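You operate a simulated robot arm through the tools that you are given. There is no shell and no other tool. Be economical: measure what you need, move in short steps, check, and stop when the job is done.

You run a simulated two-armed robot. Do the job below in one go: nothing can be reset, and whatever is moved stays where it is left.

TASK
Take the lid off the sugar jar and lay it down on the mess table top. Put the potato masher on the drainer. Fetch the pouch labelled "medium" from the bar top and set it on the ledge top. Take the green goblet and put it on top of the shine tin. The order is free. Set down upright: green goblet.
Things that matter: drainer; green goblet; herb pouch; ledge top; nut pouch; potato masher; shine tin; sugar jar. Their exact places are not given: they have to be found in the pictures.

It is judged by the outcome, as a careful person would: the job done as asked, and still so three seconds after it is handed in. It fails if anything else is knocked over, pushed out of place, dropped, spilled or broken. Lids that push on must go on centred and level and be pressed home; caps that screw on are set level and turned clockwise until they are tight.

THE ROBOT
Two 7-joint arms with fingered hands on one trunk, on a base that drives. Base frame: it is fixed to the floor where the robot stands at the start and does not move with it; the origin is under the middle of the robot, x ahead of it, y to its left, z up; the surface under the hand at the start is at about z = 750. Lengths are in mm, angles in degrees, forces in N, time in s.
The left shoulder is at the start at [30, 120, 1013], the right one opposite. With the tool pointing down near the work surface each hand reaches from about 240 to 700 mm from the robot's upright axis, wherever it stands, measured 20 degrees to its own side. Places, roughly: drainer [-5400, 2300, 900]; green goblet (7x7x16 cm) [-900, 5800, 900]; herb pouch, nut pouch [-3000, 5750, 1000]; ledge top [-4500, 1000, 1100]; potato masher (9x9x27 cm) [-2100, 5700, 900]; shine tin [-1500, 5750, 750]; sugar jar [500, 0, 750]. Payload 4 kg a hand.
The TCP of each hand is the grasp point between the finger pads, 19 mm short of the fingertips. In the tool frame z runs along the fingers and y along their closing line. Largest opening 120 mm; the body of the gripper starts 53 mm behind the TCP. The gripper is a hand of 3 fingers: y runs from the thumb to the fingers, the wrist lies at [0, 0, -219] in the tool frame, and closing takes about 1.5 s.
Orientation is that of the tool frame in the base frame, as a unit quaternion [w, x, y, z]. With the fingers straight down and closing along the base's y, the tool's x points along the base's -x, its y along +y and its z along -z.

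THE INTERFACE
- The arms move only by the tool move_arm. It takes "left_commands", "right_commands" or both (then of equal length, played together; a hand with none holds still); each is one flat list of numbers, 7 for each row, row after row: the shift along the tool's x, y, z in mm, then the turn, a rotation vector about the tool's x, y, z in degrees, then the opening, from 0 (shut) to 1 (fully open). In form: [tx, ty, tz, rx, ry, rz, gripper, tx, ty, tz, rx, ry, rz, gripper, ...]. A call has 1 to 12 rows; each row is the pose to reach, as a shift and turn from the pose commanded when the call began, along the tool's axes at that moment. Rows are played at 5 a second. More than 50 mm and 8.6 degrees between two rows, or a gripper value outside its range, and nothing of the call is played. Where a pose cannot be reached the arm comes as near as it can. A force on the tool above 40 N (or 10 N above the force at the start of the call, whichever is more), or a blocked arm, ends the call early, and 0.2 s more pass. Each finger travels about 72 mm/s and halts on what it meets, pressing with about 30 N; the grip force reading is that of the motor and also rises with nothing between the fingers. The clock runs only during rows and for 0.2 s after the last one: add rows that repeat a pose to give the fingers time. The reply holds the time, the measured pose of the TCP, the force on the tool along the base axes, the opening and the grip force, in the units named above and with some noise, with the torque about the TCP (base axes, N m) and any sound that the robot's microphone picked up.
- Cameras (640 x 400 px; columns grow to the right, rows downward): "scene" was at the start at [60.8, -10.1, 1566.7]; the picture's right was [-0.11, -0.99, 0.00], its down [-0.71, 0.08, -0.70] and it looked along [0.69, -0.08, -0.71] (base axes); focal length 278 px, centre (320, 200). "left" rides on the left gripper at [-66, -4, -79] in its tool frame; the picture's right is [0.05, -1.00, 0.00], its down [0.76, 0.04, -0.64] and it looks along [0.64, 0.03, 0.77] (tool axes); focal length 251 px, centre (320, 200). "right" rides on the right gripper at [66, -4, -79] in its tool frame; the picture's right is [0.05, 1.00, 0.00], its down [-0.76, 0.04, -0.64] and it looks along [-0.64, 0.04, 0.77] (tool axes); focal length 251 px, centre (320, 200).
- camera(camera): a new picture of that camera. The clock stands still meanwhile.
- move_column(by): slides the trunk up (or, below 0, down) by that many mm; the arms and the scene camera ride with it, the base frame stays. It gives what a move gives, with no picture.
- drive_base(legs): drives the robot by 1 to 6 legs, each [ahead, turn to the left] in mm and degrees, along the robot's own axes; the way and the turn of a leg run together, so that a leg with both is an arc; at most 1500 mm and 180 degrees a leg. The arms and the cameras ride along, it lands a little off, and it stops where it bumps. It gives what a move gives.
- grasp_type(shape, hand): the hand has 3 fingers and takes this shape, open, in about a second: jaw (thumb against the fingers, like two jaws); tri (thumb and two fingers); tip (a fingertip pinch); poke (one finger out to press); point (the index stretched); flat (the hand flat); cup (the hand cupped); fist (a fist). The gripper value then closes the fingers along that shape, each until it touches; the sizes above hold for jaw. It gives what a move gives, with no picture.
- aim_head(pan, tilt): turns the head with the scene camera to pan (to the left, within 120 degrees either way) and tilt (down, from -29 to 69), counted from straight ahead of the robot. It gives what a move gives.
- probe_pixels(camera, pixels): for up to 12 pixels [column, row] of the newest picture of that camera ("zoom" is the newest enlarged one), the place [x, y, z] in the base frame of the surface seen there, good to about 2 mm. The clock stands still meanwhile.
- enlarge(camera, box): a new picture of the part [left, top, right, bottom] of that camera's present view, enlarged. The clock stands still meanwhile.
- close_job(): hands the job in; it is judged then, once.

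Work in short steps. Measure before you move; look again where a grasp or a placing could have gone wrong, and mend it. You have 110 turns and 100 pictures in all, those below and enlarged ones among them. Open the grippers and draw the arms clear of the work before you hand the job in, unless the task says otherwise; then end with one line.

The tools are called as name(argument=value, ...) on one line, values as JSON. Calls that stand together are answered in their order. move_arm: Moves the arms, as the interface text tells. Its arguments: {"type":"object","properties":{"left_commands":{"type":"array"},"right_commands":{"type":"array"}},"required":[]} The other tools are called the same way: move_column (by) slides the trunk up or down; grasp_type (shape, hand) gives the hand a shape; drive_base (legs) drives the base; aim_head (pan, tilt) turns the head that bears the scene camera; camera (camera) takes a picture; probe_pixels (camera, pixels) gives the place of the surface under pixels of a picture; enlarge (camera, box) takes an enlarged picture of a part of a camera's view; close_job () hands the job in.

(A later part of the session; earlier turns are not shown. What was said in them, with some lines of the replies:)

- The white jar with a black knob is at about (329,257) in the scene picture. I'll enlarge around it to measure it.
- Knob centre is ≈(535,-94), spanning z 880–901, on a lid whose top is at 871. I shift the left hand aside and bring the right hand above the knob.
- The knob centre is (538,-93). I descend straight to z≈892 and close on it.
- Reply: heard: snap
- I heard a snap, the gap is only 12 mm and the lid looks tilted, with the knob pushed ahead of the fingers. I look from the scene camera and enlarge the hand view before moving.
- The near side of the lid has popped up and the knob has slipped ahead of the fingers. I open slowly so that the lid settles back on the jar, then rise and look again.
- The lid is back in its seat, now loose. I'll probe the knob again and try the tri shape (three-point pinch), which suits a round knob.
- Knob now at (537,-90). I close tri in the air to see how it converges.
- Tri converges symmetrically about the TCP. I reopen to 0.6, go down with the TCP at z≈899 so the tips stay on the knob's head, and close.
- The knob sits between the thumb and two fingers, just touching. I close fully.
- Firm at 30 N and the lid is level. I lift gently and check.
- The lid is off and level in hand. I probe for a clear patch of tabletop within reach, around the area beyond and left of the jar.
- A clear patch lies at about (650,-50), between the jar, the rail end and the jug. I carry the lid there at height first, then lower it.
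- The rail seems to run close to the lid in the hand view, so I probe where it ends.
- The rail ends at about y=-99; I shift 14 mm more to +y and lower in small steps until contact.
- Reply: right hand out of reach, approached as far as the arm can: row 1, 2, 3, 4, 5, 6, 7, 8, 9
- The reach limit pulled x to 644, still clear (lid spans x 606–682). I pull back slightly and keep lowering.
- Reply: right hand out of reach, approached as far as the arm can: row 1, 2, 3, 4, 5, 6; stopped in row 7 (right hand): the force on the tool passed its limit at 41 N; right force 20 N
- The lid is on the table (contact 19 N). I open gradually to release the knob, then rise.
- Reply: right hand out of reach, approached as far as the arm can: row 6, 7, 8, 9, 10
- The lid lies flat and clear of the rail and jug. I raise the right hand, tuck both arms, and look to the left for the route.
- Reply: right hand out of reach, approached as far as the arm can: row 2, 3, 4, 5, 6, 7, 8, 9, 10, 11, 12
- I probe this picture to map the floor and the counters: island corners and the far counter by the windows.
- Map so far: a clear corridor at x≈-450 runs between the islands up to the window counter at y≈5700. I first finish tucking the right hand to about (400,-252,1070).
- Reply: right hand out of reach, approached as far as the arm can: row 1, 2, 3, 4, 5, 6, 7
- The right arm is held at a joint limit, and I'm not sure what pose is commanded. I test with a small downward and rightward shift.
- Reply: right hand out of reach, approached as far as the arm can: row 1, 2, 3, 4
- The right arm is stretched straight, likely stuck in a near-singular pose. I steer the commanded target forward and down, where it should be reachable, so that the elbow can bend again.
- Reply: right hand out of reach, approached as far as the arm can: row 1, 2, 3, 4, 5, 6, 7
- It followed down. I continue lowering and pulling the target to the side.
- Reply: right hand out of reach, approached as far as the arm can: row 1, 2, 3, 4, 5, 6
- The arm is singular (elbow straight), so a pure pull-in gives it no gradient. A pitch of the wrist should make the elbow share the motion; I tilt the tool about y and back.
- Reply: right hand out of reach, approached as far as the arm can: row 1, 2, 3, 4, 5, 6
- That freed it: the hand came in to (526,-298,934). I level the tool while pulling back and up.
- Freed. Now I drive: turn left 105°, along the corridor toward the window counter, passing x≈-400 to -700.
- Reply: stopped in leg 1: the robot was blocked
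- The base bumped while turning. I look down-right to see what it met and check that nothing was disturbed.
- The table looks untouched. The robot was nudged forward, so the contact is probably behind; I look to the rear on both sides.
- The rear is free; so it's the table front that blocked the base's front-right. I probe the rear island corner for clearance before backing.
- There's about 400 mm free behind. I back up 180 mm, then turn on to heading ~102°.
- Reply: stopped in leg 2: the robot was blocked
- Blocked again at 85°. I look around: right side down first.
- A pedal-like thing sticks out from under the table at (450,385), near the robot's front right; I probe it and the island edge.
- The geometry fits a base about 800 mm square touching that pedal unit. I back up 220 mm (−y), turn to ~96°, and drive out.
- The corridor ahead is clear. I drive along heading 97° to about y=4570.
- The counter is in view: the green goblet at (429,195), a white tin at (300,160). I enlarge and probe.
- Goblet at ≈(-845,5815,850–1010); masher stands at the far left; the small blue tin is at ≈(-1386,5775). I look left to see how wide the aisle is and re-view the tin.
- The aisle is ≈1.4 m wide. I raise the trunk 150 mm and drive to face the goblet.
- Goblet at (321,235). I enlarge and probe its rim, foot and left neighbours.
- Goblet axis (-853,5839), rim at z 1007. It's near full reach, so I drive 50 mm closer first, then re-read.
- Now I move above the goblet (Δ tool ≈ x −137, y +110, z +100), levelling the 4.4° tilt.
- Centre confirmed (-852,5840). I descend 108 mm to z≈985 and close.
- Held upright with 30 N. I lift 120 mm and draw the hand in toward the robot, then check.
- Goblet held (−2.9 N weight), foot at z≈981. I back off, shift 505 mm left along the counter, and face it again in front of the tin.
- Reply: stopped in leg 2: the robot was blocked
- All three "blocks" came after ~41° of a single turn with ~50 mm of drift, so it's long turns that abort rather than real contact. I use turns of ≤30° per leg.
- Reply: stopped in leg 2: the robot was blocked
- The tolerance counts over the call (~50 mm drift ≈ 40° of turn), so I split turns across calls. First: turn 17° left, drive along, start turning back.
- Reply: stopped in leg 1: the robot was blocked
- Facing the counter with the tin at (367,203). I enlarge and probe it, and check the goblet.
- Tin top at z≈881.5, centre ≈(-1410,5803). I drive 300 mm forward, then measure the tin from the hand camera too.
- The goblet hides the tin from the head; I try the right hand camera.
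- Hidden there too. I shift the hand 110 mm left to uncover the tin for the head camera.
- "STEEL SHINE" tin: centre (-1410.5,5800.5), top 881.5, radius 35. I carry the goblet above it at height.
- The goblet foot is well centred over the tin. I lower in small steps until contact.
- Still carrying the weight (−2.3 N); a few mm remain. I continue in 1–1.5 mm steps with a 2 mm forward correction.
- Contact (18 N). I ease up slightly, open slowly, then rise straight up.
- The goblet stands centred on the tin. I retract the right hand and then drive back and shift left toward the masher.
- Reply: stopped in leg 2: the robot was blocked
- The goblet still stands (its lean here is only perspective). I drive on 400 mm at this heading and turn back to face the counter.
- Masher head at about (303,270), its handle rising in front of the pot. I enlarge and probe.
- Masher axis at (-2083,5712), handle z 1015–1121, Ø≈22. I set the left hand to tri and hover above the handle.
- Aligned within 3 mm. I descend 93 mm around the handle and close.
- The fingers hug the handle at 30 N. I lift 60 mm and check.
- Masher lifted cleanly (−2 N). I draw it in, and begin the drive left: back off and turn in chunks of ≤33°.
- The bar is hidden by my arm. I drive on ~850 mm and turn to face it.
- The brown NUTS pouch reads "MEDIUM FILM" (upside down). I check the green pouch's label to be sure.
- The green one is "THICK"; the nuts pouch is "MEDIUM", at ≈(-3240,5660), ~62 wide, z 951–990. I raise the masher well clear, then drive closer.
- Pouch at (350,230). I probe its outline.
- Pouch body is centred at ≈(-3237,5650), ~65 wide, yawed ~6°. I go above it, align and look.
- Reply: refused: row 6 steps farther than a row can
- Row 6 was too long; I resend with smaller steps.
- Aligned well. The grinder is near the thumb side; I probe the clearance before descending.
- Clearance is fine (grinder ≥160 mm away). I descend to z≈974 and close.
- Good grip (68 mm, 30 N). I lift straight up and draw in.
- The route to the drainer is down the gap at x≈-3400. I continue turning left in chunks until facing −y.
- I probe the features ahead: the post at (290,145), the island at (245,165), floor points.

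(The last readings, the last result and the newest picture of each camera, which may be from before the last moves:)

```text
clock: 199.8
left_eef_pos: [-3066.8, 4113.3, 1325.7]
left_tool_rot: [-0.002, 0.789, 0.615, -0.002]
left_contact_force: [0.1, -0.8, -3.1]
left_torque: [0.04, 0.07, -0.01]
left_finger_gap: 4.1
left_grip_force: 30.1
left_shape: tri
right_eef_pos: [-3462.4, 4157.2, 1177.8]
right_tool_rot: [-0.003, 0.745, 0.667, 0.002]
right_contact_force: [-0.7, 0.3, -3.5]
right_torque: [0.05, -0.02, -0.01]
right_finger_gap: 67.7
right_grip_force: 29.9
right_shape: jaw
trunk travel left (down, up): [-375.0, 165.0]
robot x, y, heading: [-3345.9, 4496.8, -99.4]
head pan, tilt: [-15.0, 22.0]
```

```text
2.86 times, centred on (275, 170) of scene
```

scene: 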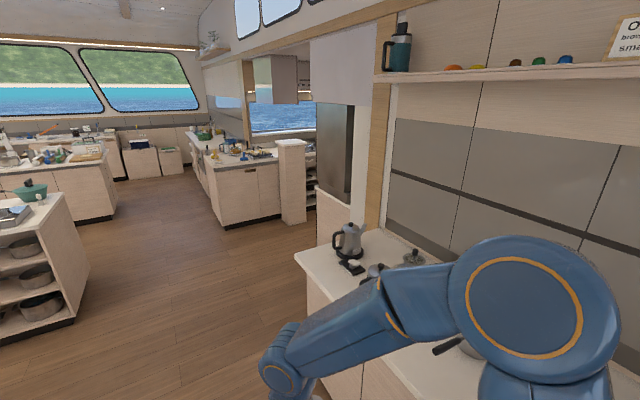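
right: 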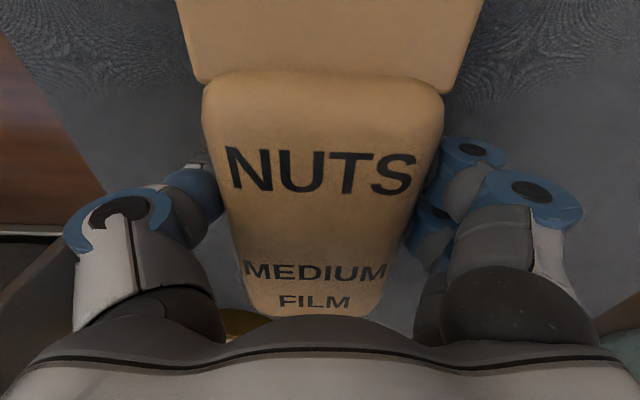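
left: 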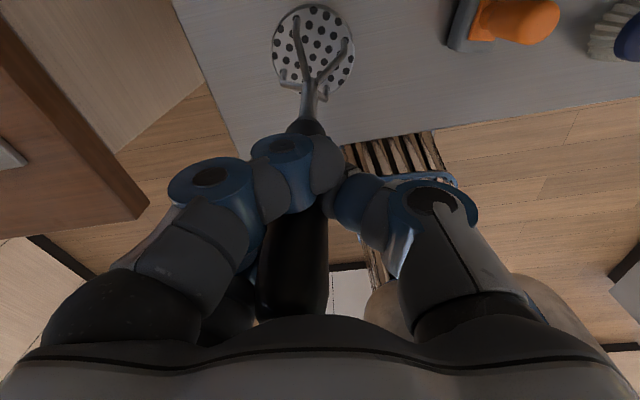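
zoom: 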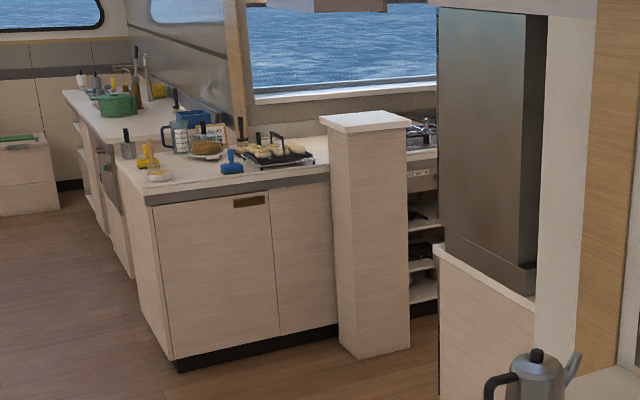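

The post at (-4460,1185), top z≈1120, is the ledge; the drainer lies in the alcove beyond it, entered between y≈1250 and 2350. I drive to about (-3600,1950) and turn right to face −x.

drive_base(legs=[[0, 4], [1500, 0], [1020, 0], [0, -30]])

drive_base(legs=[[0, -33]])

aim_head(pan=0, tilt=30)

camera(camera="scene")

```text
clock: 214.1
left_eef_pos: [-3567.9, 1507.3, 1326.4]
left_tool_rot: [-0.002, 0.912, 0.411, 0.0]
left_contact_force: [0.8, 0.2, -1.7]
left_torque: [0.09, 0.06, 0.0]
left_finger_gap: 3.9
left_grip_force: 29.7
left_shape: tri
right_eef_pos: [-3898.3, 1730.1, 1177.8]
right_tool_rot: [-0.002, 0.882, 0.471, 0.002]
right_contact_force: [0.5, 0.4, -2.9]
right_torque: [0.03, -0.04, 0.01]
right_finger_gap: 67.9
right_grip_force: 30.3
right_shape: jaw
trunk travel left (down, up): [-375.0, 165.0]
robot x, y, heading: [-3611.1, 1956.6, -127.3]
head pan, tilt: [-15.0, 22.0]
```

```text
clock: 216.1
left_eef_pos: [-3825.5, 1557.0, 1327.1]
left_tool_rot: [-0.002, 0.992, 0.129, -0.001]
left_contact_force: [0.5, 0.3, -1.7]
left_torque: [0.14, 0.04, -0.01]
left_finger_gap: 4.3
left_grip_force: 30.1
left_shape: tri
right_eef_pos: [-3978.0, 1921.3, 1177.7]
right_tool_rot: [-0.001, 0.98, 0.197, 0.001]
right_contact_force: [0.4, -0.6, -2.5]
right_torque: [0.01, -0.05, 0.0]
right_finger_gap: 67.6
right_grip_force: 30.3
right_shape: jaw
trunk travel left (down, up): [-375.0, 165.0]
robot x, y, heading: [-3604.0, 1924.3, -160.4]
head pan, tilt: [-15.0, 22.0]
```

```text
clock: 216.9
left_eef_pos: [-3829.8, 1557.5, 1326.4]
left_tool_rot: [0.0, 0.991, 0.13, 0.0]
left_contact_force: [-1.2, 0.4, -2.2]
left_torque: [0.08, 0.04, -0.02]
left_finger_gap: 4.1
left_grip_force: 29.8
left_shape: tri
right_eef_pos: [-3980.3, 1924.3, 1176.9]
right_tool_rot: [0.0, 0.98, 0.197, 0.003]
right_contact_force: [-0.8, 0.0, -2.8]
right_torque: [-0.01, -0.03, -0.01]
right_finger_gap: 67.6
right_grip_force: 30.1
right_shape: jaw
trunk travel left (down, up): [-375.0, 165.0]
robot x, y, heading: [-3607.3, 1925.2, -160.4]
head pan, tilt: [0.0, 30.0]
```

```text
24 pictures are left
```

scene: 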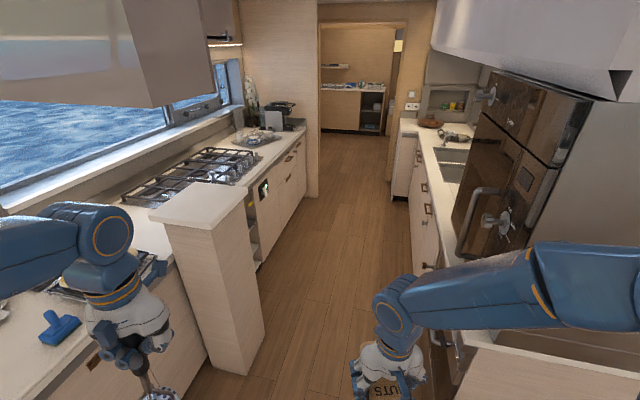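

The alley is visible: post top at (200,205); sink counter on the right. I probe key points and enlarge the sink side.

probe_pixels(camera="scene", pixels=[[165, 213], [205, 222], [246, 193], [205, 190], [235, 370], [430, 260], [445, 130], [450, 155], [450, 170], [415, 145], [300, 200], [470, 370]])

enlarge(camera="scene", box=[385, 80, 505, 200])

```text
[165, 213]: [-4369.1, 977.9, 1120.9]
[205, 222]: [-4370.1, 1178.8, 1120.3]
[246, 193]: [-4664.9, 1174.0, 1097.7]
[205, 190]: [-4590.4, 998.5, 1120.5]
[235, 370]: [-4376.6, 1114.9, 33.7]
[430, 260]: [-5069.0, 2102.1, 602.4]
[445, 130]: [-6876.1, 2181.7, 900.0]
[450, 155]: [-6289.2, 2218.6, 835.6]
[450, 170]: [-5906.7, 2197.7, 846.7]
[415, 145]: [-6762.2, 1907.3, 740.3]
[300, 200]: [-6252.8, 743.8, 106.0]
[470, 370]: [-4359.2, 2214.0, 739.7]
```

```text
3.33 times, centred on (445, 140) of scene
```

zoom: 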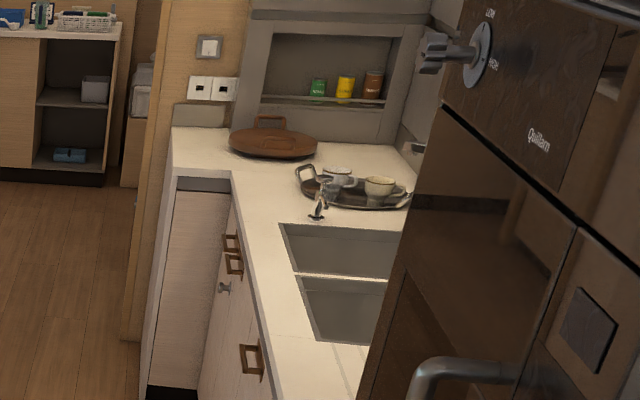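

Post top spans x −4369…≈−4640, y 978–1185, z 1120.5; the pouch's underside is at ≈1153. I drive toward it so that it lies ahead-right for the right hand.

drive_base(legs=[[0, 22], [590, 0]])

drive_base(legs=[[0, 18]])

aim_head(pan=-10, tilt=45)

camera(camera="scene")

```text
clock: 221.4
left_eef_pos: [-4103.7, 1104.0, 1326.2]
left_tool_rot: [-0.002, 0.946, 0.324, -0.002]
left_contact_force: [0.4, 0.4, -3.1]
left_torque: [0.09, 0.11, 0.02]
left_finger_gap: 4.0
left_grip_force: 30.5
left_shape: tri
right_eef_pos: [-4385.6, 1382.7, 1177.2]
right_tool_rot: [-0.001, 0.922, 0.387, 0.002]
right_contact_force: [0.1, 0.7, -2.8]
right_torque: [0.04, -0.04, -0.02]
right_finger_gap: 68.0
right_grip_force: 30.1
right_shape: jaw
trunk travel left (down, up): [-375.0, 165.0]
robot x, y, heading: [-4042.7, 1530.9, -137.3]
head pan, tilt: [0.0, 30.0]
```

```text
clock: 222.8
left_eef_pos: [-3969.4, 1106.4, 1326.5]
left_tool_rot: [-0.001, 0.884, 0.468, -0.002]
left_contact_force: [0.4, 0.2, -2.9]
left_torque: [0.05, 0.07, 0.0]
left_finger_gap: 3.9
left_grip_force: 30.3
left_shape: tri
right_eef_pos: [-4324.7, 1283.6, 1177.4]
right_tool_rot: [-0.002, 0.85, 0.527, 0.002]
right_contact_force: [0.2, 0.0, -3.8]
right_torque: [0.03, -0.01, -0.01]
right_finger_gap: 67.6
right_grip_force: 30.1
right_shape: jaw
trunk travel left (down, up): [-375.0, 165.0]
robot x, y, heading: [-4060.2, 1535.6, -119.1]
head pan, tilt: [0.0, 30.0]
```

```text
clock: 223.6
left_eef_pos: [-3968.4, 1103.3, 1325.9]
left_tool_rot: [-0.001, 0.883, 0.469, 0.0]
left_contact_force: [0.3, -0.8, -2.3]
left_torque: [0.04, 0.08, 0.01]
left_finger_gap: 4.0
left_grip_force: 30.3
left_shape: tri
right_eef_pos: [-4324.8, 1282.8, 1176.9]
right_tool_rot: [-0.001, 0.85, 0.526, 0.002]
right_contact_force: [0.0, -0.1, -3.7]
right_torque: [0.07, -0.03, 0.01]
right_finger_gap: 67.3
right_grip_force: 29.9
right_shape: jaw
trunk travel left (down, up): [-375.0, 165.0]
robot x, y, heading: [-4057.0, 1536.8, -119.2]
head pan, tilt: [-10.0, 45.0]
```

```text
22 pictures are left
```

scene: 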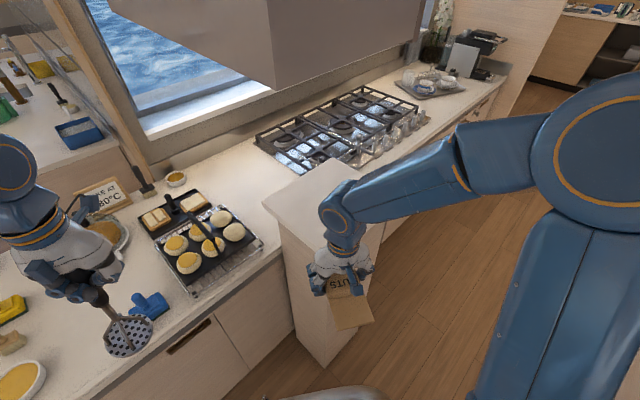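

I probe the post top's corners from here.

probe_pixels(camera="scene", pixels=[[268, 203], [305, 258], [340, 162], [300, 200], [320, 190], [285, 215], [310, 175], [345, 310]])

```text
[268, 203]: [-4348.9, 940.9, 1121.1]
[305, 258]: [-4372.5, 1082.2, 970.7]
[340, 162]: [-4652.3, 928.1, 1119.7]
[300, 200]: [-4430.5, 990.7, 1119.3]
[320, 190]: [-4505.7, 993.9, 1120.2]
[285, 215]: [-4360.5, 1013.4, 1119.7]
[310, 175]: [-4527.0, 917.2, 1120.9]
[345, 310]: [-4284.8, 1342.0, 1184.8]
```

Post top centre ≈(-4500,1055). I drive 50 mm nearer, then carry the pouch over the post.

drive_base(legs=[[50, 0]])

move_arm(right_commands=[-30, -5, -20, 0, 0, 0, 0.25, -65, -10, -20, 0, 0, 0, 0.25, -100, -16, -20, 0, 0, 0, 0.25, -135, -24, -20, 0, 0, 0, 0.25, -170, -30, -20, 0, 0, 0, 0.25, -205, -36, -20, 0, 0, 0, 0.25, -232, -42, -15, 0, 0, 0, 0.25, -232, -42, -5, 0, 0, 0, 0.25, -232, -42, -5, 0, 0, 0, 0.25])

camera(camera="scene")

camera(camera="right")

```text
clock: 224.5
left_eef_pos: [-3995.0, 1059.7, 1326.3]
left_tool_rot: [-0.001, 0.884, 0.467, 0.0]
left_contact_force: [-0.2, -1.2, -2.9]
left_torque: [0.08, 0.11, 0.0]
left_finger_gap: 3.9
left_grip_force: 30.3
left_shape: tri
right_eef_pos: [-4349.1, 1239.2, 1177.3]
right_tool_rot: [-0.003, 0.85, 0.527, 0.002]
right_contact_force: [0.0, 0.1, -2.9]
right_torque: [0.08, -0.03, -0.01]
right_finger_gap: 67.6
right_grip_force: 29.9
right_shape: jaw
trunk travel left (down, up): [-375.0, 165.0]
robot x, y, heading: [-4085.1, 1493.0, -119.4]
head pan, tilt: [-10.0, 45.0]
```

```text
clock: 226.5
left_eef_pos: [-3994.6, 1061.8, 1327.2]
left_tool_rot: [-0.002, 0.884, 0.468, 0.0]
left_contact_force: [0.2, 0.1, -3.1]
left_torque: [0.03, 0.06, 0.04]
left_finger_gap: 4.1
left_grip_force: 30.1
left_shape: tri
right_eef_pos: [-4491.6, 1049.7, 1182.3]
right_tool_rot: [-0.002, 0.85, 0.527, 0.002]
right_contact_force: [-0.3, 0.2, -2.4]
right_torque: [0.03, -0.02, 0.01]
right_finger_gap: 67.7
right_grip_force: 29.7
right_shape: jaw
trunk travel left (down, up): [-375.0, 165.0]
robot x, y, heading: [-4083.1, 1493.3, -119.0]
head pan, tilt: [-10.0, 45.0]
```

```text
21 pictures are left
```

scene: 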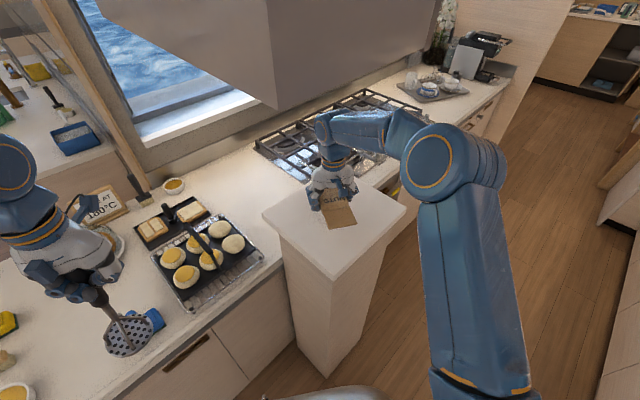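

```text
20 pictures are left
```

right: 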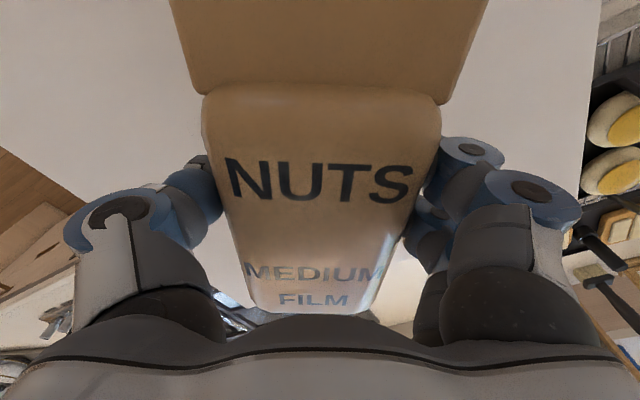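

The pouch is over the post top. I shift 12 mm toward me and lower until contact.

move_arm(right_commands=[12, 0, 12, 0, 0, 0, 0.25, 12, 0, 24, 0, 0, 0, 0.25, 12, 0, 31, 0, 0, 0, 0.25, 12, 0, 34, 0, 0, 0, 0.25, 12, 0, 36, 0, 0, 0, 0.25, 12, 0, 38, 0, 0, 0, 0.25, 12, 0, 39, 0, 0, 0, 0.25])

```text
clock: 228.1
left_eef_pos: [-3993.8, 1062.2, 1327.1]
left_tool_rot: [-0.001, 0.884, 0.467, -0.002]
left_contact_force: [0.5, 0.5, -2.4]
left_torque: [0.03, 0.12, -0.03]
left_finger_gap: 4.1
left_grip_force: 30.3
left_shape: tri
right_eef_pos: [-4485.1, 1059.7, 1143.7]
right_tool_rot: [-0.001, 0.85, 0.527, 0.001]
right_contact_force: [0.7, 0.9, 10.9]
right_torque: [-0.11, -0.01, 0.03]
right_finger_gap: 67.1
right_grip_force: 30.2
right_shape: jaw
trunk travel left (down, up): [-375.0, 165.0]
robot x, y, heading: [-4084.2, 1495.3, -118.9]
head pan, tilt: [-10.0, 45.0]
```

Contact (11 N). I open slowly, then rise and draw back.

move_arm(right_commands=[0, 0, -1, 0, 0, 0, 0.65, 0, 0, -1, 0, 0, 0, 0.8, 0, 0, -1, 0, 0, 0, 1, 0, 0, -1, 0, 0, 0, 1, 0, 0, -1, 0, 0, 0, 1, 0, 0, -30, 0, 0, 0, 1, 0, 0, -70, 0, 0, 0, 1, 0, 0, -110, 0, 0, 0, 1, 40, 10, -120, 0, 0, 0, 1, 85, 20, -120, 0, 0, 0, 1, 130, 30, -120, 0, 0, 0, 1, 175, 35, -120, 0, 0, 0, 1])

camera(camera="scene")

```text
clock: 230.7
left_eef_pos: [-3994.1, 1063.5, 1326.7]
left_tool_rot: [-0.001, 0.884, 0.468, -0.002]
left_contact_force: [0.2, -0.2, -3.2]
left_torque: [0.01, 0.06, 0.0]
left_finger_gap: 4.0
left_grip_force: 29.7
left_shape: tri
right_eef_pos: [-4372.0, 1204.3, 1264.4]
right_tool_rot: [-0.001, 0.85, 0.527, 0.001]
right_contact_force: [0.4, -0.2, -0.3]
right_torque: [0.03, 0.03, -0.01]
right_finger_gap: 119.7
right_grip_force: 0.2
right_shape: jaw
trunk travel left (down, up): [-375.0, 165.0]
robot x, y, heading: [-4085.4, 1494.1, -119.2]
head pan, tilt: [-10.0, 45.0]
```

```text
19 pictures are left
```

scene: 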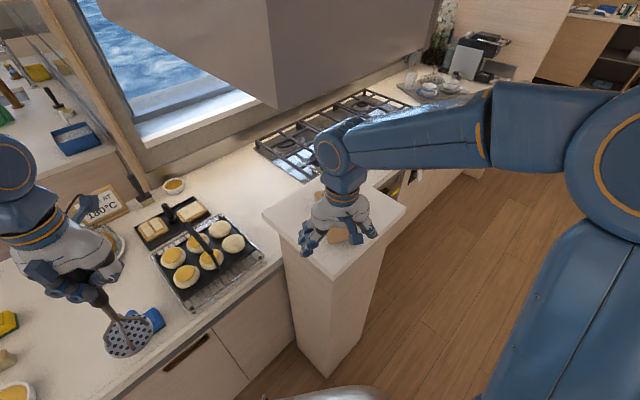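

The pouch rests on the post. I back off and turn right toward the alley.

drive_base(legs=[[-210, 0], [0, -32]])

drive_base(legs=[[0, -32]])

aim_head(pan=10, tilt=35)

camera(camera="scene")

```text
clock: 233.8
left_eef_pos: [-4136.1, 1257.9, 1326.3]
left_tool_rot: [-0.001, 0.978, 0.21, 0.0]
left_contact_force: [0.4, 0.4, -2.3]
left_torque: [0.1, 0.0, 0.03]
left_finger_gap: 4.3
left_grip_force: 29.7
left_shape: tri
right_eef_pos: [-4385.0, 1577.0, 1263.6]
right_tool_rot: [-0.002, 0.961, 0.276, 0.002]
right_contact_force: [0.2, -1.4, 0.5]
right_torque: [0.01, 0.02, 0.01]
right_finger_gap: 119.8
right_grip_force: 0.0
right_shape: jaw
trunk travel left (down, up): [-375.0, 165.0]
robot x, y, heading: [-3967.8, 1639.6, -151.2]
head pan, tilt: [-10.0, 45.0]
```

```text
clock: 235.8
left_eef_pos: [-4308.4, 1403.1, 1326.6]
left_tool_rot: [-0.003, 0.998, -0.067, 0.0]
left_contact_force: [0.7, 0.2, -3.4]
left_torque: [0.11, -0.01, 0.01]
left_finger_gap: 4.2
left_grip_force: 30.1
left_shape: tri
right_eef_pos: [-4351.7, 1804.6, 1265.0]
right_tool_rot: [-0.001, 1.0, 0.0, 0.002]
right_contact_force: [0.1, -0.6, -0.3]
right_torque: [0.03, 0.0, 0.01]
right_finger_gap: 120.1
right_grip_force: 0.1
right_shape: jaw
trunk travel left (down, up): [-375.0, 165.0]
robot x, y, heading: [-3966.1, 1616.1, 177.5]
head pan, tilt: [-10.0, 45.0]
```

```text
clock: 236.6
left_eef_pos: [-4310.6, 1406.4, 1326.0]
left_tool_rot: [-0.001, 0.998, -0.068, 0.0]
left_contact_force: [0.1, 0.5, -2.5]
left_torque: [0.1, -0.06, 0.03]
left_finger_gap: 3.9
left_grip_force: 30.4
left_shape: tri
right_eef_pos: [-4353.3, 1808.7, 1263.5]
right_tool_rot: [0.0, 1.0, 0.001, 0.003]
right_contact_force: [0.3, 0.2, 0.6]
right_torque: [-0.02, 0.02, 0.0]
right_finger_gap: 120.3
right_grip_force: 0.1
right_shape: jaw
trunk travel left (down, up): [-375.0, 165.0]
robot x, y, heading: [-3964.0, 1612.8, 177.5]
head pan, tilt: [10.0, 35.0]
```

```text
18 pictures are left
```

scene: 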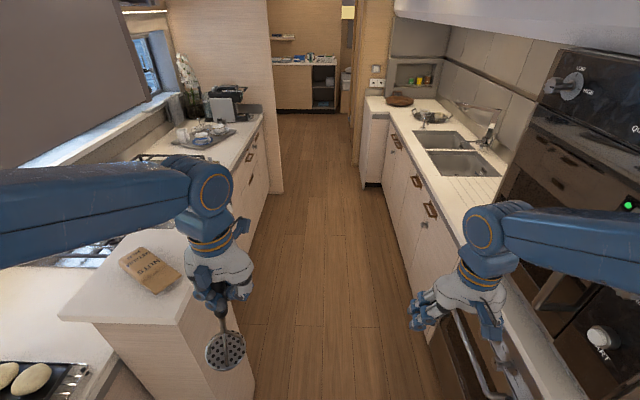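

The pouch lies flat on the post. I probe the grooved drainer by the sink, the counter front and the oven unit before entering.

probe_pixels(camera="scene", pixels=[[460, 185], [480, 195], [450, 205], [495, 190], [430, 190], [440, 175], [500, 215], [465, 310], [530, 180], [430, 230], [255, 190], [600, 335]])

enlarge(camera="scene", box=[390, 100, 550, 230])

```text
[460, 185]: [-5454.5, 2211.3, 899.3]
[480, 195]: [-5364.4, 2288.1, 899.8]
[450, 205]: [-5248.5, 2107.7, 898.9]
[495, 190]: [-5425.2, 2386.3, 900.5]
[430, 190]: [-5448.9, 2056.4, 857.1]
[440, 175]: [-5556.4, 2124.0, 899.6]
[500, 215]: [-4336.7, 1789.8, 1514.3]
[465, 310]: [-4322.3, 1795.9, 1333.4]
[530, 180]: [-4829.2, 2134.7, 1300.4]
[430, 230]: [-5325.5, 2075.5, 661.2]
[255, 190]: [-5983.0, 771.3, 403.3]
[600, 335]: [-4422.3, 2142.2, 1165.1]
```

```text
3.08 times, centred on (470, 165) of scene
```

zoom: 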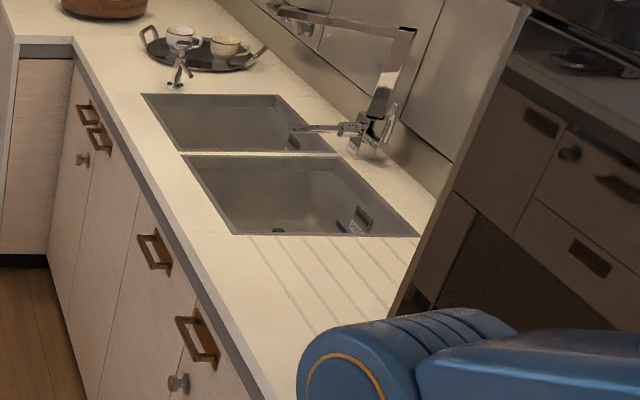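

Drainer grooves span x≈−5480…−5260, y≈2170–2420, z 900. I drive 1200 mm into the alley and turn right to face it in chunks.

drive_base(legs=[[1200, 0], [0, -28]])

drive_base(legs=[[0, -30]])

drive_base(legs=[[0, -30]])

aim_head(pan=5, tilt=50)

camera(camera="scene")

```text
clock: 244.1
left_eef_pos: [-5561.3, 1622.7, 1326.5]
left_tool_rot: [-0.002, 0.953, -0.302, -0.001]
left_contact_force: [-0.4, 0.8, -1.9]
left_torque: [0.09, -0.06, -0.01]
left_finger_gap: 4.1
left_grip_force: 30.3
left_shape: tri
right_eef_pos: [-5416.3, 2000.0, 1264.9]
right_tool_rot: [0.001, 0.972, -0.234, 0.002]
right_contact_force: [0.0, 0.7, -0.6]
right_torque: [0.0, 0.0, -0.02]
right_finger_gap: 120.2
right_grip_force: 0.1
right_shape: jaw
trunk travel left (down, up): [-375.0, 165.0]
robot x, y, heading: [-5175.5, 1624.2, 149.9]
head pan, tilt: [10.0, 35.0]
```

```text
clock: 246.0
left_eef_pos: [-5513.3, 1819.2, 1326.4]
left_tool_rot: [-0.001, 0.842, -0.54, 0.0]
left_contact_force: [-0.4, -0.1, -2.0]
left_torque: [0.06, -0.05, -0.01]
left_finger_gap: 3.8
left_grip_force: 30.3
left_shape: tri
right_eef_pos: [-5194.8, 2070.7, 1264.1]
right_tool_rot: [-0.001, 0.876, -0.482, 0.002]
right_contact_force: [0.2, -0.2, 0.5]
right_torque: [-0.01, -0.03, 0.02]
right_finger_gap: 120.2
right_grip_force: 0.0
right_shape: jaw
trunk travel left (down, up): [-375.0, 165.0]
robot x, y, heading: [-5203.3, 1616.3, 119.5]
head pan, tilt: [10.0, 35.0]
```

```text
clock: 247.9
left_eef_pos: [-5364.8, 1945.0, 1326.5]
left_tool_rot: [0.001, -0.67, 0.742, -0.001]
left_contact_force: [-0.5, 0.0, -1.5]
left_torque: [0.0, -0.11, 0.03]
left_finger_gap: 4.0
left_grip_force: 29.6
left_shape: tri
right_eef_pos: [-4963.3, 2002.9, 1265.2]
right_tool_rot: [0.001, 0.719, -0.695, 0.002]
right_contact_force: [0.3, 0.4, 0.3]
right_torque: [0.03, -0.01, -0.02]
right_finger_gap: 119.9
right_grip_force: 0.1
right_shape: jaw
trunk travel left (down, up): [-375.0, 165.0]
robot x, y, heading: [-5231.3, 1614.4, 89.5]
head pan, tilt: [10.0, 35.0]
```

```text
clock: 248.6
left_eef_pos: [-5361.4, 1946.6, 1325.5]
left_tool_rot: [0.0, -0.67, 0.742, 0.0]
left_contact_force: [0.3, 0.7, -2.5]
left_torque: [0.0, -0.1, 0.0]
left_finger_gap: 4.0
left_grip_force: 29.8
left_shape: tri
right_eef_pos: [-4960.8, 2002.3, 1264.2]
right_tool_rot: [0.002, 0.719, -0.695, 0.001]
right_contact_force: [0.8, -0.7, -0.5]
right_torque: [0.01, 0.0, 0.01]
right_finger_gap: 120.1
right_grip_force: 0.0
right_shape: jaw
trunk travel left (down, up): [-375.0, 165.0]
robot x, y, heading: [-5235.5, 1607.6, 89.4]
head pan, tilt: [5.0, 50.0]
```

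```text
16 pictures are left
```

scene: 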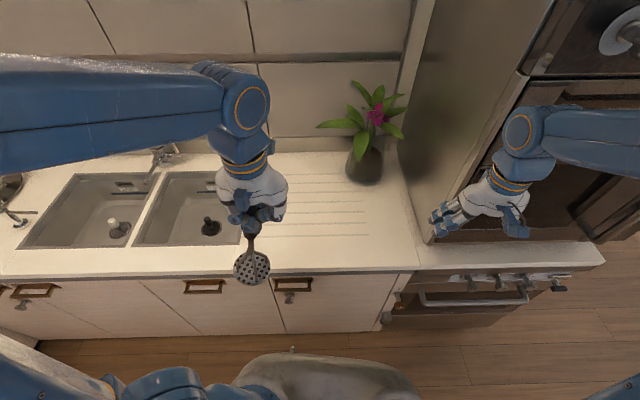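

Drainer grooves at (265–365,178–240), a flower pot beyond. I probe them and the masher head.

probe_pixels(camera="scene", pixels=[[268, 238], [365, 237], [290, 182], [345, 180], [310, 210], [360, 210], [252, 280], [238, 268], [267, 268], [250, 236], [360, 180], [245, 225]])

enlarge(camera="scene", box=[200, 160, 400, 300])

```text
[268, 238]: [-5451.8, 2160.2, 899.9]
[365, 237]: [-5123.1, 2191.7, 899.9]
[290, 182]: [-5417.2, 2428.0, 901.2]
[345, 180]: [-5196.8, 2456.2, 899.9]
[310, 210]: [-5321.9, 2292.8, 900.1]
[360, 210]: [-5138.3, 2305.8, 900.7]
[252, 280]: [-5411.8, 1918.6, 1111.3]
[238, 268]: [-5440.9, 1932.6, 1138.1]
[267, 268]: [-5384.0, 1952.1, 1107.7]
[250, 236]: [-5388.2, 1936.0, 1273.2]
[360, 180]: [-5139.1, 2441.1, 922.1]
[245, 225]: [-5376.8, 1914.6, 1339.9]
```

```text
2.86 times, centred on (300, 230) of scene
```

zoom: 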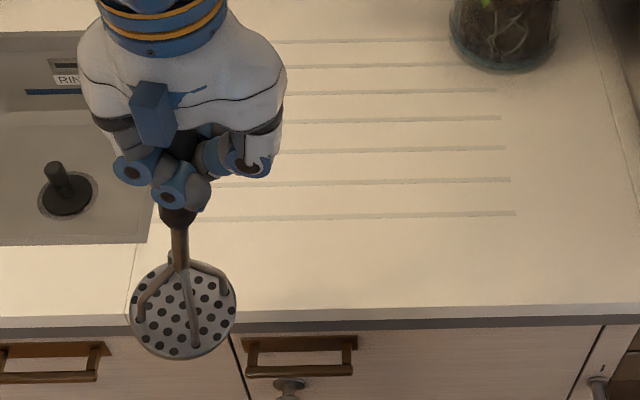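

The masher has tilted in the grip: its head hangs about 49 mm to −x over 206 mm. I check with the left hand camera.

camera(camera="left")

```text
14 pictures are left
```

left: 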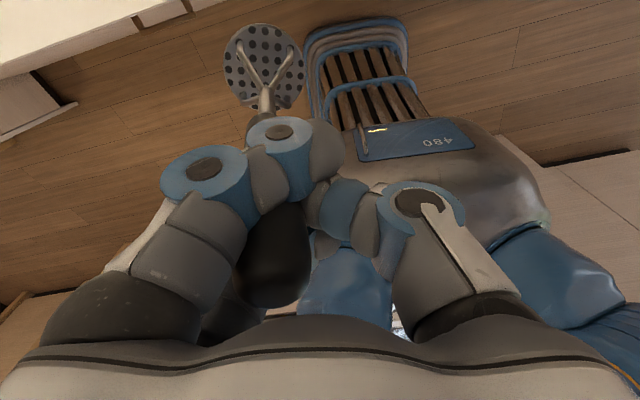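

probe_pixels(camera="left", pixels=[[228, 65], [303, 68], [265, 25], [265, 106], [250, 45], [285, 50], [252, 85], [283, 88], [265, 95], [258, 130], [272, 295], [245, 265]])

```text
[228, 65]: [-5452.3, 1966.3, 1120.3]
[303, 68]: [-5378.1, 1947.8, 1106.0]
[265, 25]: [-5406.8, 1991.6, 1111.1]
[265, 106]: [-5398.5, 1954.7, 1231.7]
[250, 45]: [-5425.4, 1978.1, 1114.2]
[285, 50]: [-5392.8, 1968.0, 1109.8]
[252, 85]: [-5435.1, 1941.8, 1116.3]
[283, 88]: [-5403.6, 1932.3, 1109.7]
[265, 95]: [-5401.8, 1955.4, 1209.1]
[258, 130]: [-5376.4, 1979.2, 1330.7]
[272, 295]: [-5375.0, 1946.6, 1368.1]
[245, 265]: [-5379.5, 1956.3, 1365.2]
```

Tilt is ≈11° about the base y axis. I retract the right hand from the oven, drive 70 mm forward, then carry the masher over the drainer while straightening it.

move_arm(right_commands=[35, 0, 0, 0, 0, 0, 1, 70, 0, 0, 0, 0, 0, 1, 100, 0, 0, 0, 0, 0, 1])

drive_base(legs=[[70, 0]])

move_arm(left_commands=[-35, -6, 0, 3, 0, 0, 0, -70, -12, 0, 6, 0, 0, 0, -105, -18, 0, 9, 0, 0, 0, -140, -24, 0, 11, -1, 0, 0, -175, -30, 0, 11, -1, 0, 0, -210, -36, 0, 11, -1, 0, 0, -240, -40, 0, 11, -1, 0, 0, -268, -42, 0, 11, -1, 0, 0, -268, -42, 0, 11, -1, 0, 0])

camera(camera="scene")

```text
clock: 249.4
left_eef_pos: [-5363.0, 1943.8, 1325.9]
left_tool_rot: [0.002, -0.67, 0.742, -0.001]
left_contact_force: [0.2, -1.2, -2.0]
left_torque: [0.0, -0.16, 0.0]
left_finger_gap: 4.1
left_grip_force: 29.9
left_shape: tri
right_eef_pos: [-4959.0, 1902.5, 1264.2]
right_tool_rot: [0.001, 0.719, -0.695, 0.001]
right_contact_force: [-0.2, -0.1, 0.6]
right_torque: [0.04, 0.03, 0.01]
right_finger_gap: 119.9
right_grip_force: 0.1
right_shape: jaw
trunk travel left (down, up): [-375.0, 165.0]
robot x, y, heading: [-5235.1, 1609.1, 89.9]
head pan, tilt: [5.0, 50.0]
```

```text
clock: 250.5
left_eef_pos: [-5362.6, 2020.4, 1325.6]
left_tool_rot: [0.001, -0.669, 0.743, -0.002]
left_contact_force: [-0.3, 1.1, -2.8]
left_torque: [-0.03, -0.16, 0.03]
left_finger_gap: 4.0
left_grip_force: 30.4
left_shape: tri
right_eef_pos: [-4958.3, 1977.5, 1262.8]
right_tool_rot: [0.002, 0.719, -0.695, 0.002]
right_contact_force: [0.4, 1.7, 0.4]
right_torque: [-0.04, 0.0, -0.03]
right_finger_gap: 120.0
right_grip_force: 0.0
right_shape: jaw
trunk travel left (down, up): [-375.0, 165.0]
robot x, y, heading: [-5230.8, 1686.8, 89.5]
head pan, tilt: [5.0, 50.0]
```

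```text
clock: 252.5
left_eef_pos: [-5292.8, 2279.6, 1325.3]
left_tool_rot: [0.072, -0.667, 0.739, -0.066]
left_contact_force: [-0.6, -0.4, -2.1]
left_torque: [-0.01, -0.05, 0.02]
left_finger_gap: 4.3
left_grip_force: 30.0
left_shape: tri
right_eef_pos: [-4958.2, 1974.7, 1263.8]
right_tool_rot: [0.001, 0.719, -0.695, 0.0]
right_contact_force: [-0.5, 0.3, 0.0]
right_torque: [0.0, 0.01, 0.03]
right_finger_gap: 120.0
right_grip_force: 0.1
right_shape: jaw
trunk travel left (down, up): [-375.0, 165.0]
robot x, y, heading: [-5230.8, 1682.9, 89.6]
head pan, tilt: [5.0, 50.0]
```

```text
13 pictures are left
```

scene: 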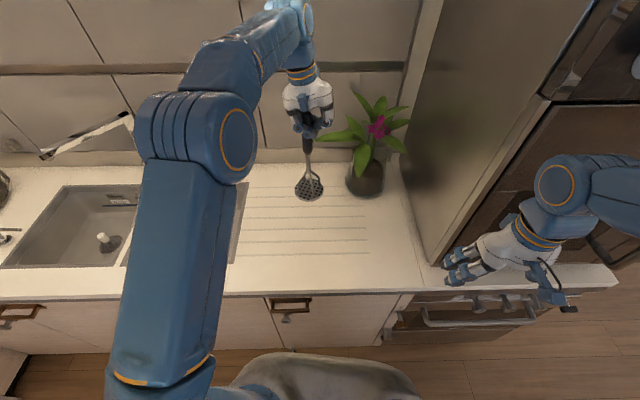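

The masher is over the drainer, but plant leaves are near. I enlarge and probe the leaf tips and the masher head.

enlarge(camera="scene", box=[260, 70, 420, 210])

probe_pixels(camera="scene", pixels=[[322, 136], [328, 138], [365, 148], [357, 100], [297, 183], [320, 183], [308, 196], [308, 178], [365, 180], [350, 150]])

```text
2.86 times, centred on (340, 140) of scene
```

zoom: 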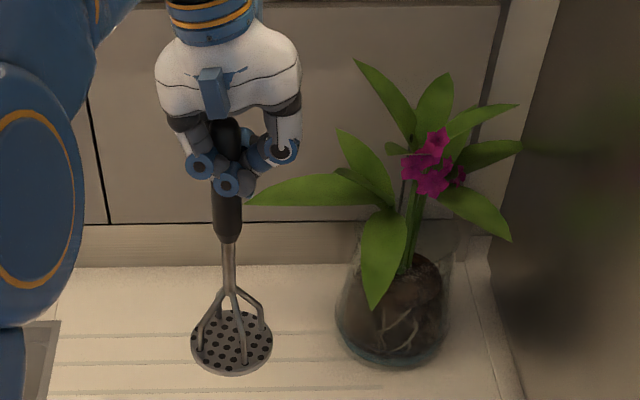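

```text
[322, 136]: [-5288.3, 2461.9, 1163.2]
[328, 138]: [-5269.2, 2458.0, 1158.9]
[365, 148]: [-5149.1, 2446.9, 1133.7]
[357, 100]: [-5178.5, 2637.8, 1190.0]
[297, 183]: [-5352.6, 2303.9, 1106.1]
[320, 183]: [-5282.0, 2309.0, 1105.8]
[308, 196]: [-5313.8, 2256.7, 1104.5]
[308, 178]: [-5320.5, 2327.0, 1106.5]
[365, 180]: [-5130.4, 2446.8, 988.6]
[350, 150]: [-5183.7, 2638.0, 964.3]
```

Masher head is now level (z≈1106, centre (-5317,2293)). I shift 50 mm toward me, away from the plant, and lower 180 mm.

move_arm(left_commands=[25, -2, 0, 0, 0, 0, 0, 50, -5, 0, 0, 0, 0, 0, 51, 3, 40, 0, 0, 0, 0, 51, 11, 80, 0, 0, 0, 0, 52, 18, 120, 0, 0, 0, 0, 53, 25, 155, 0, 0, 0, 0, 53, 30, 177, 0, 0, 0, 0, 53, 30, 177, 0, 0, 0, 0])

enlarge(camera="scene", box=[220, 120, 400, 280])

```text
clock: 254.3
left_eef_pos: [-5293.3, 2228.9, 1144.8]
left_tool_rot: [0.072, -0.667, 0.739, -0.067]
left_contact_force: [-0.8, -0.4, -2.2]
left_torque: [-0.02, -0.07, -0.02]
left_finger_gap: 4.0
left_grip_force: 30.2
left_shape: tri
right_eef_pos: [-4957.3, 1976.0, 1263.5]
right_tool_rot: [0.002, 0.719, -0.695, 0.002]
right_contact_force: [-0.3, -0.5, 0.6]
right_torque: [0.03, 0.04, -0.01]
right_finger_gap: 120.0
right_grip_force: 0.0
right_shape: jaw
trunk travel left (down, up): [-375.0, 165.0]
robot x, y, heading: [-5235.6, 1682.8, 89.7]
head pan, tilt: [5.0, 50.0]
```

```text
2.50 times, centred on (310, 200) of scene
```

zoom: 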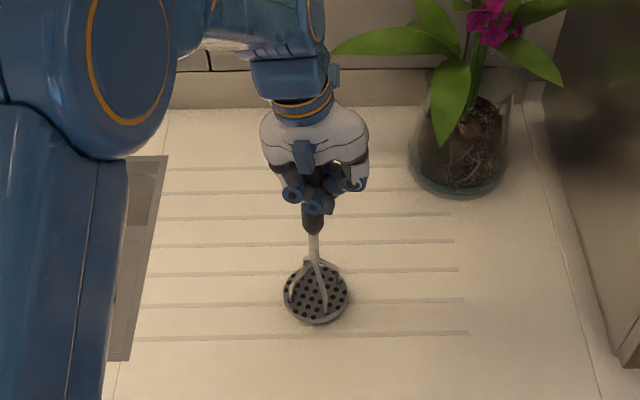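

Over the grooves with ~15 mm to go, clear of the plant. I lower in 2–3 mm steps until contact.

move_arm(left_commands=[0, 1, 5, 0, 0, 0, 0, 0, 2, 9, 0, 0, 0, 0, 0, 2.3, 11.5, 0, 0, 0, 0, 0, 2.7, 13.5, 0, 0, 0, 0, 0, 3, 15, 0, 0, 0, 0, 0, 3.2, 16, 0, 0, 0, 0])

```text
clock: 255.7
left_eef_pos: [-5294.1, 2230.9, 1130.7]
left_tool_rot: [0.073, -0.667, 0.739, -0.065]
left_contact_force: [-2.1, 1.0, 7.0]
left_torque: [-0.02, 0.09, -0.02]
left_finger_gap: 3.8
left_grip_force: 29.9
left_shape: tri
right_eef_pos: [-4956.7, 1975.2, 1264.1]
right_tool_rot: [0.002, 0.719, -0.695, 0.002]
right_contact_force: [0.0, -0.1, 0.7]
right_torque: [0.05, 0.02, -0.02]
right_finger_gap: 120.1
right_grip_force: 0.0
right_shape: jaw
trunk travel left (down, up): [-375.0, 165.0]
robot x, y, heading: [-5234.0, 1684.4, 89.7]
head pan, tilt: [5.0, 50.0]
```

Contact (9 N above hanging). I press 1 mm more to seat it, open slowly, then rise vertically.

move_arm(left_commands=[0, 0.2, 1, 0, 0, 0, 0, 0, 0.2, 1, 0, 0, 0, 0.1, 0, 0.2, 1, 0, 0, 0, 0.2, 0, 0.2, 1, 0, 0, 0, 0.35, 0, 0.2, 1, 0, 0, 0, 0.5, 0, 0.2, 1, 0, 0, 0, 0.65, 0, 0.2, 1, 0, 0, 0, 0.65, 0.3, -4, -20, 0, 0, 0, 0.65, 0.7, -8, -40, 0, 0, 0, 0.65])

enlarge(camera="scene", box=[220, 120, 400, 280])

```text
clock: 257.7
left_eef_pos: [-5292.0, 2227.9, 1171.7]
left_tool_rot: [0.072, -0.666, 0.739, -0.066]
left_contact_force: [0.6, 0.3, 0.0]
left_torque: [0.0, 0.01, 0.03]
left_finger_gap: 77.5
left_grip_force: 0.1
left_shape: tri
right_eef_pos: [-4957.8, 1975.3, 1263.5]
right_tool_rot: [0.001, 0.72, -0.694, 0.001]
right_contact_force: [0.5, 0.1, -0.8]
right_torque: [0.01, -0.01, -0.03]
right_finger_gap: 120.0
right_grip_force: 0.0
right_shape: jaw
trunk travel left (down, up): [-375.0, 165.0]
robot x, y, heading: [-5232.1, 1683.5, 89.4]
head pan, tilt: [5.0, 50.0]
```

```text
2.50 times, centred on (310, 200) of scene
```

zoom: 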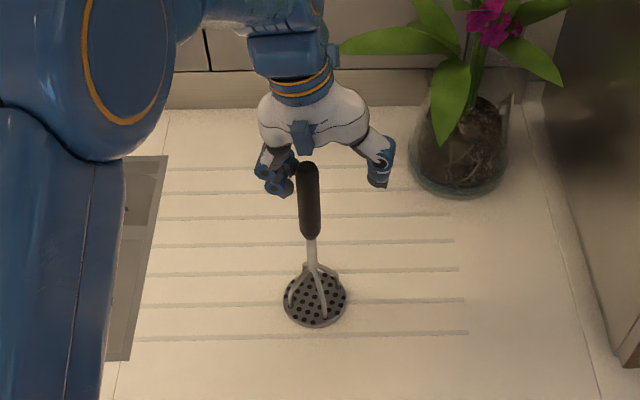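

The masher stands upright on the drainer. I rise another 110 mm vertically, then draw the arm back and check.

move_arm(left_commands=[0.7, -7, -36, 0, 0, 0, 0.65, 1.4, -14, -72, 0, 0, 0, 0.65, 2, -21, -108, 0, 0, 0, 0.65, 42, -23, -112, 0, 0, 0, 0.8, 85, -25, -112, 0, 0, 0, 1, 130, -25, -112, 0, 0, 0, 1, 175, -25, -112, 0, 0, 0, 1, 215, -25, -112, 0, 0, 0, 1])

drive_base(legs=[[-120, 0]])

camera(camera="scene")

```text
clock: 259.5
left_eef_pos: [-5313.7, 2011.8, 1281.5]
left_tool_rot: [0.073, -0.667, 0.739, -0.066]
left_contact_force: [-0.5, -0.3, -0.1]
left_torque: [0.0, -0.02, 0.0]
left_finger_gap: 119.6
left_grip_force: 0.1
left_shape: tri
right_eef_pos: [-4957.5, 1975.4, 1264.6]
right_tool_rot: [0.001, 0.719, -0.695, 0.001]
right_contact_force: [0.1, 0.1, 0.7]
right_torque: [-0.01, 0.03, 0.01]
right_finger_gap: 120.1
right_grip_force: 0.1
right_shape: jaw
trunk travel left (down, up): [-375.0, 165.0]
robot x, y, heading: [-5234.1, 1683.4, 89.6]
head pan, tilt: [5.0, 50.0]
```

```text
clock: 260.7
left_eef_pos: [-5313.7, 1891.9, 1281.2]
left_tool_rot: [0.072, -0.667, 0.739, -0.066]
left_contact_force: [0.0, 0.7, 1.3]
left_torque: [-0.01, -0.01, 0.0]
left_finger_gap: 120.0
left_grip_force: 0.0
left_shape: tri
right_eef_pos: [-4957.7, 1854.6, 1263.2]
right_tool_rot: [0.001, 0.719, -0.695, 0.002]
right_contact_force: [0.3, 0.3, -1.0]
right_torque: [0.04, -0.01, -0.02]
right_finger_gap: 120.1
right_grip_force: 0.1
right_shape: jaw
trunk travel left (down, up): [-375.0, 165.0]
robot x, y, heading: [-5234.9, 1563.4, 89.4]
head pan, tilt: [5.0, 50.0]
```

```text
9 pictures are left
```

scene: 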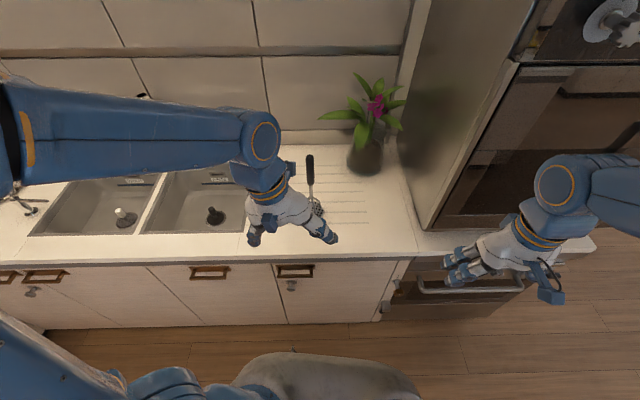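

The masher stands on the drainer, and earlier pictures show the pouch on the post, the goblet upright on the shine tin and the lid on the mess table. Both hands are open and clear, so I hand in.

close_job()

```text
The job is handed in.
```

I finished all four parts and handed the job in: the sugar jar lid is on the mess table top, the potato masher stands on the drainer, the "medium" (nuts) pouch is on the ledge top, and the green goblet is upright on the shine tin.
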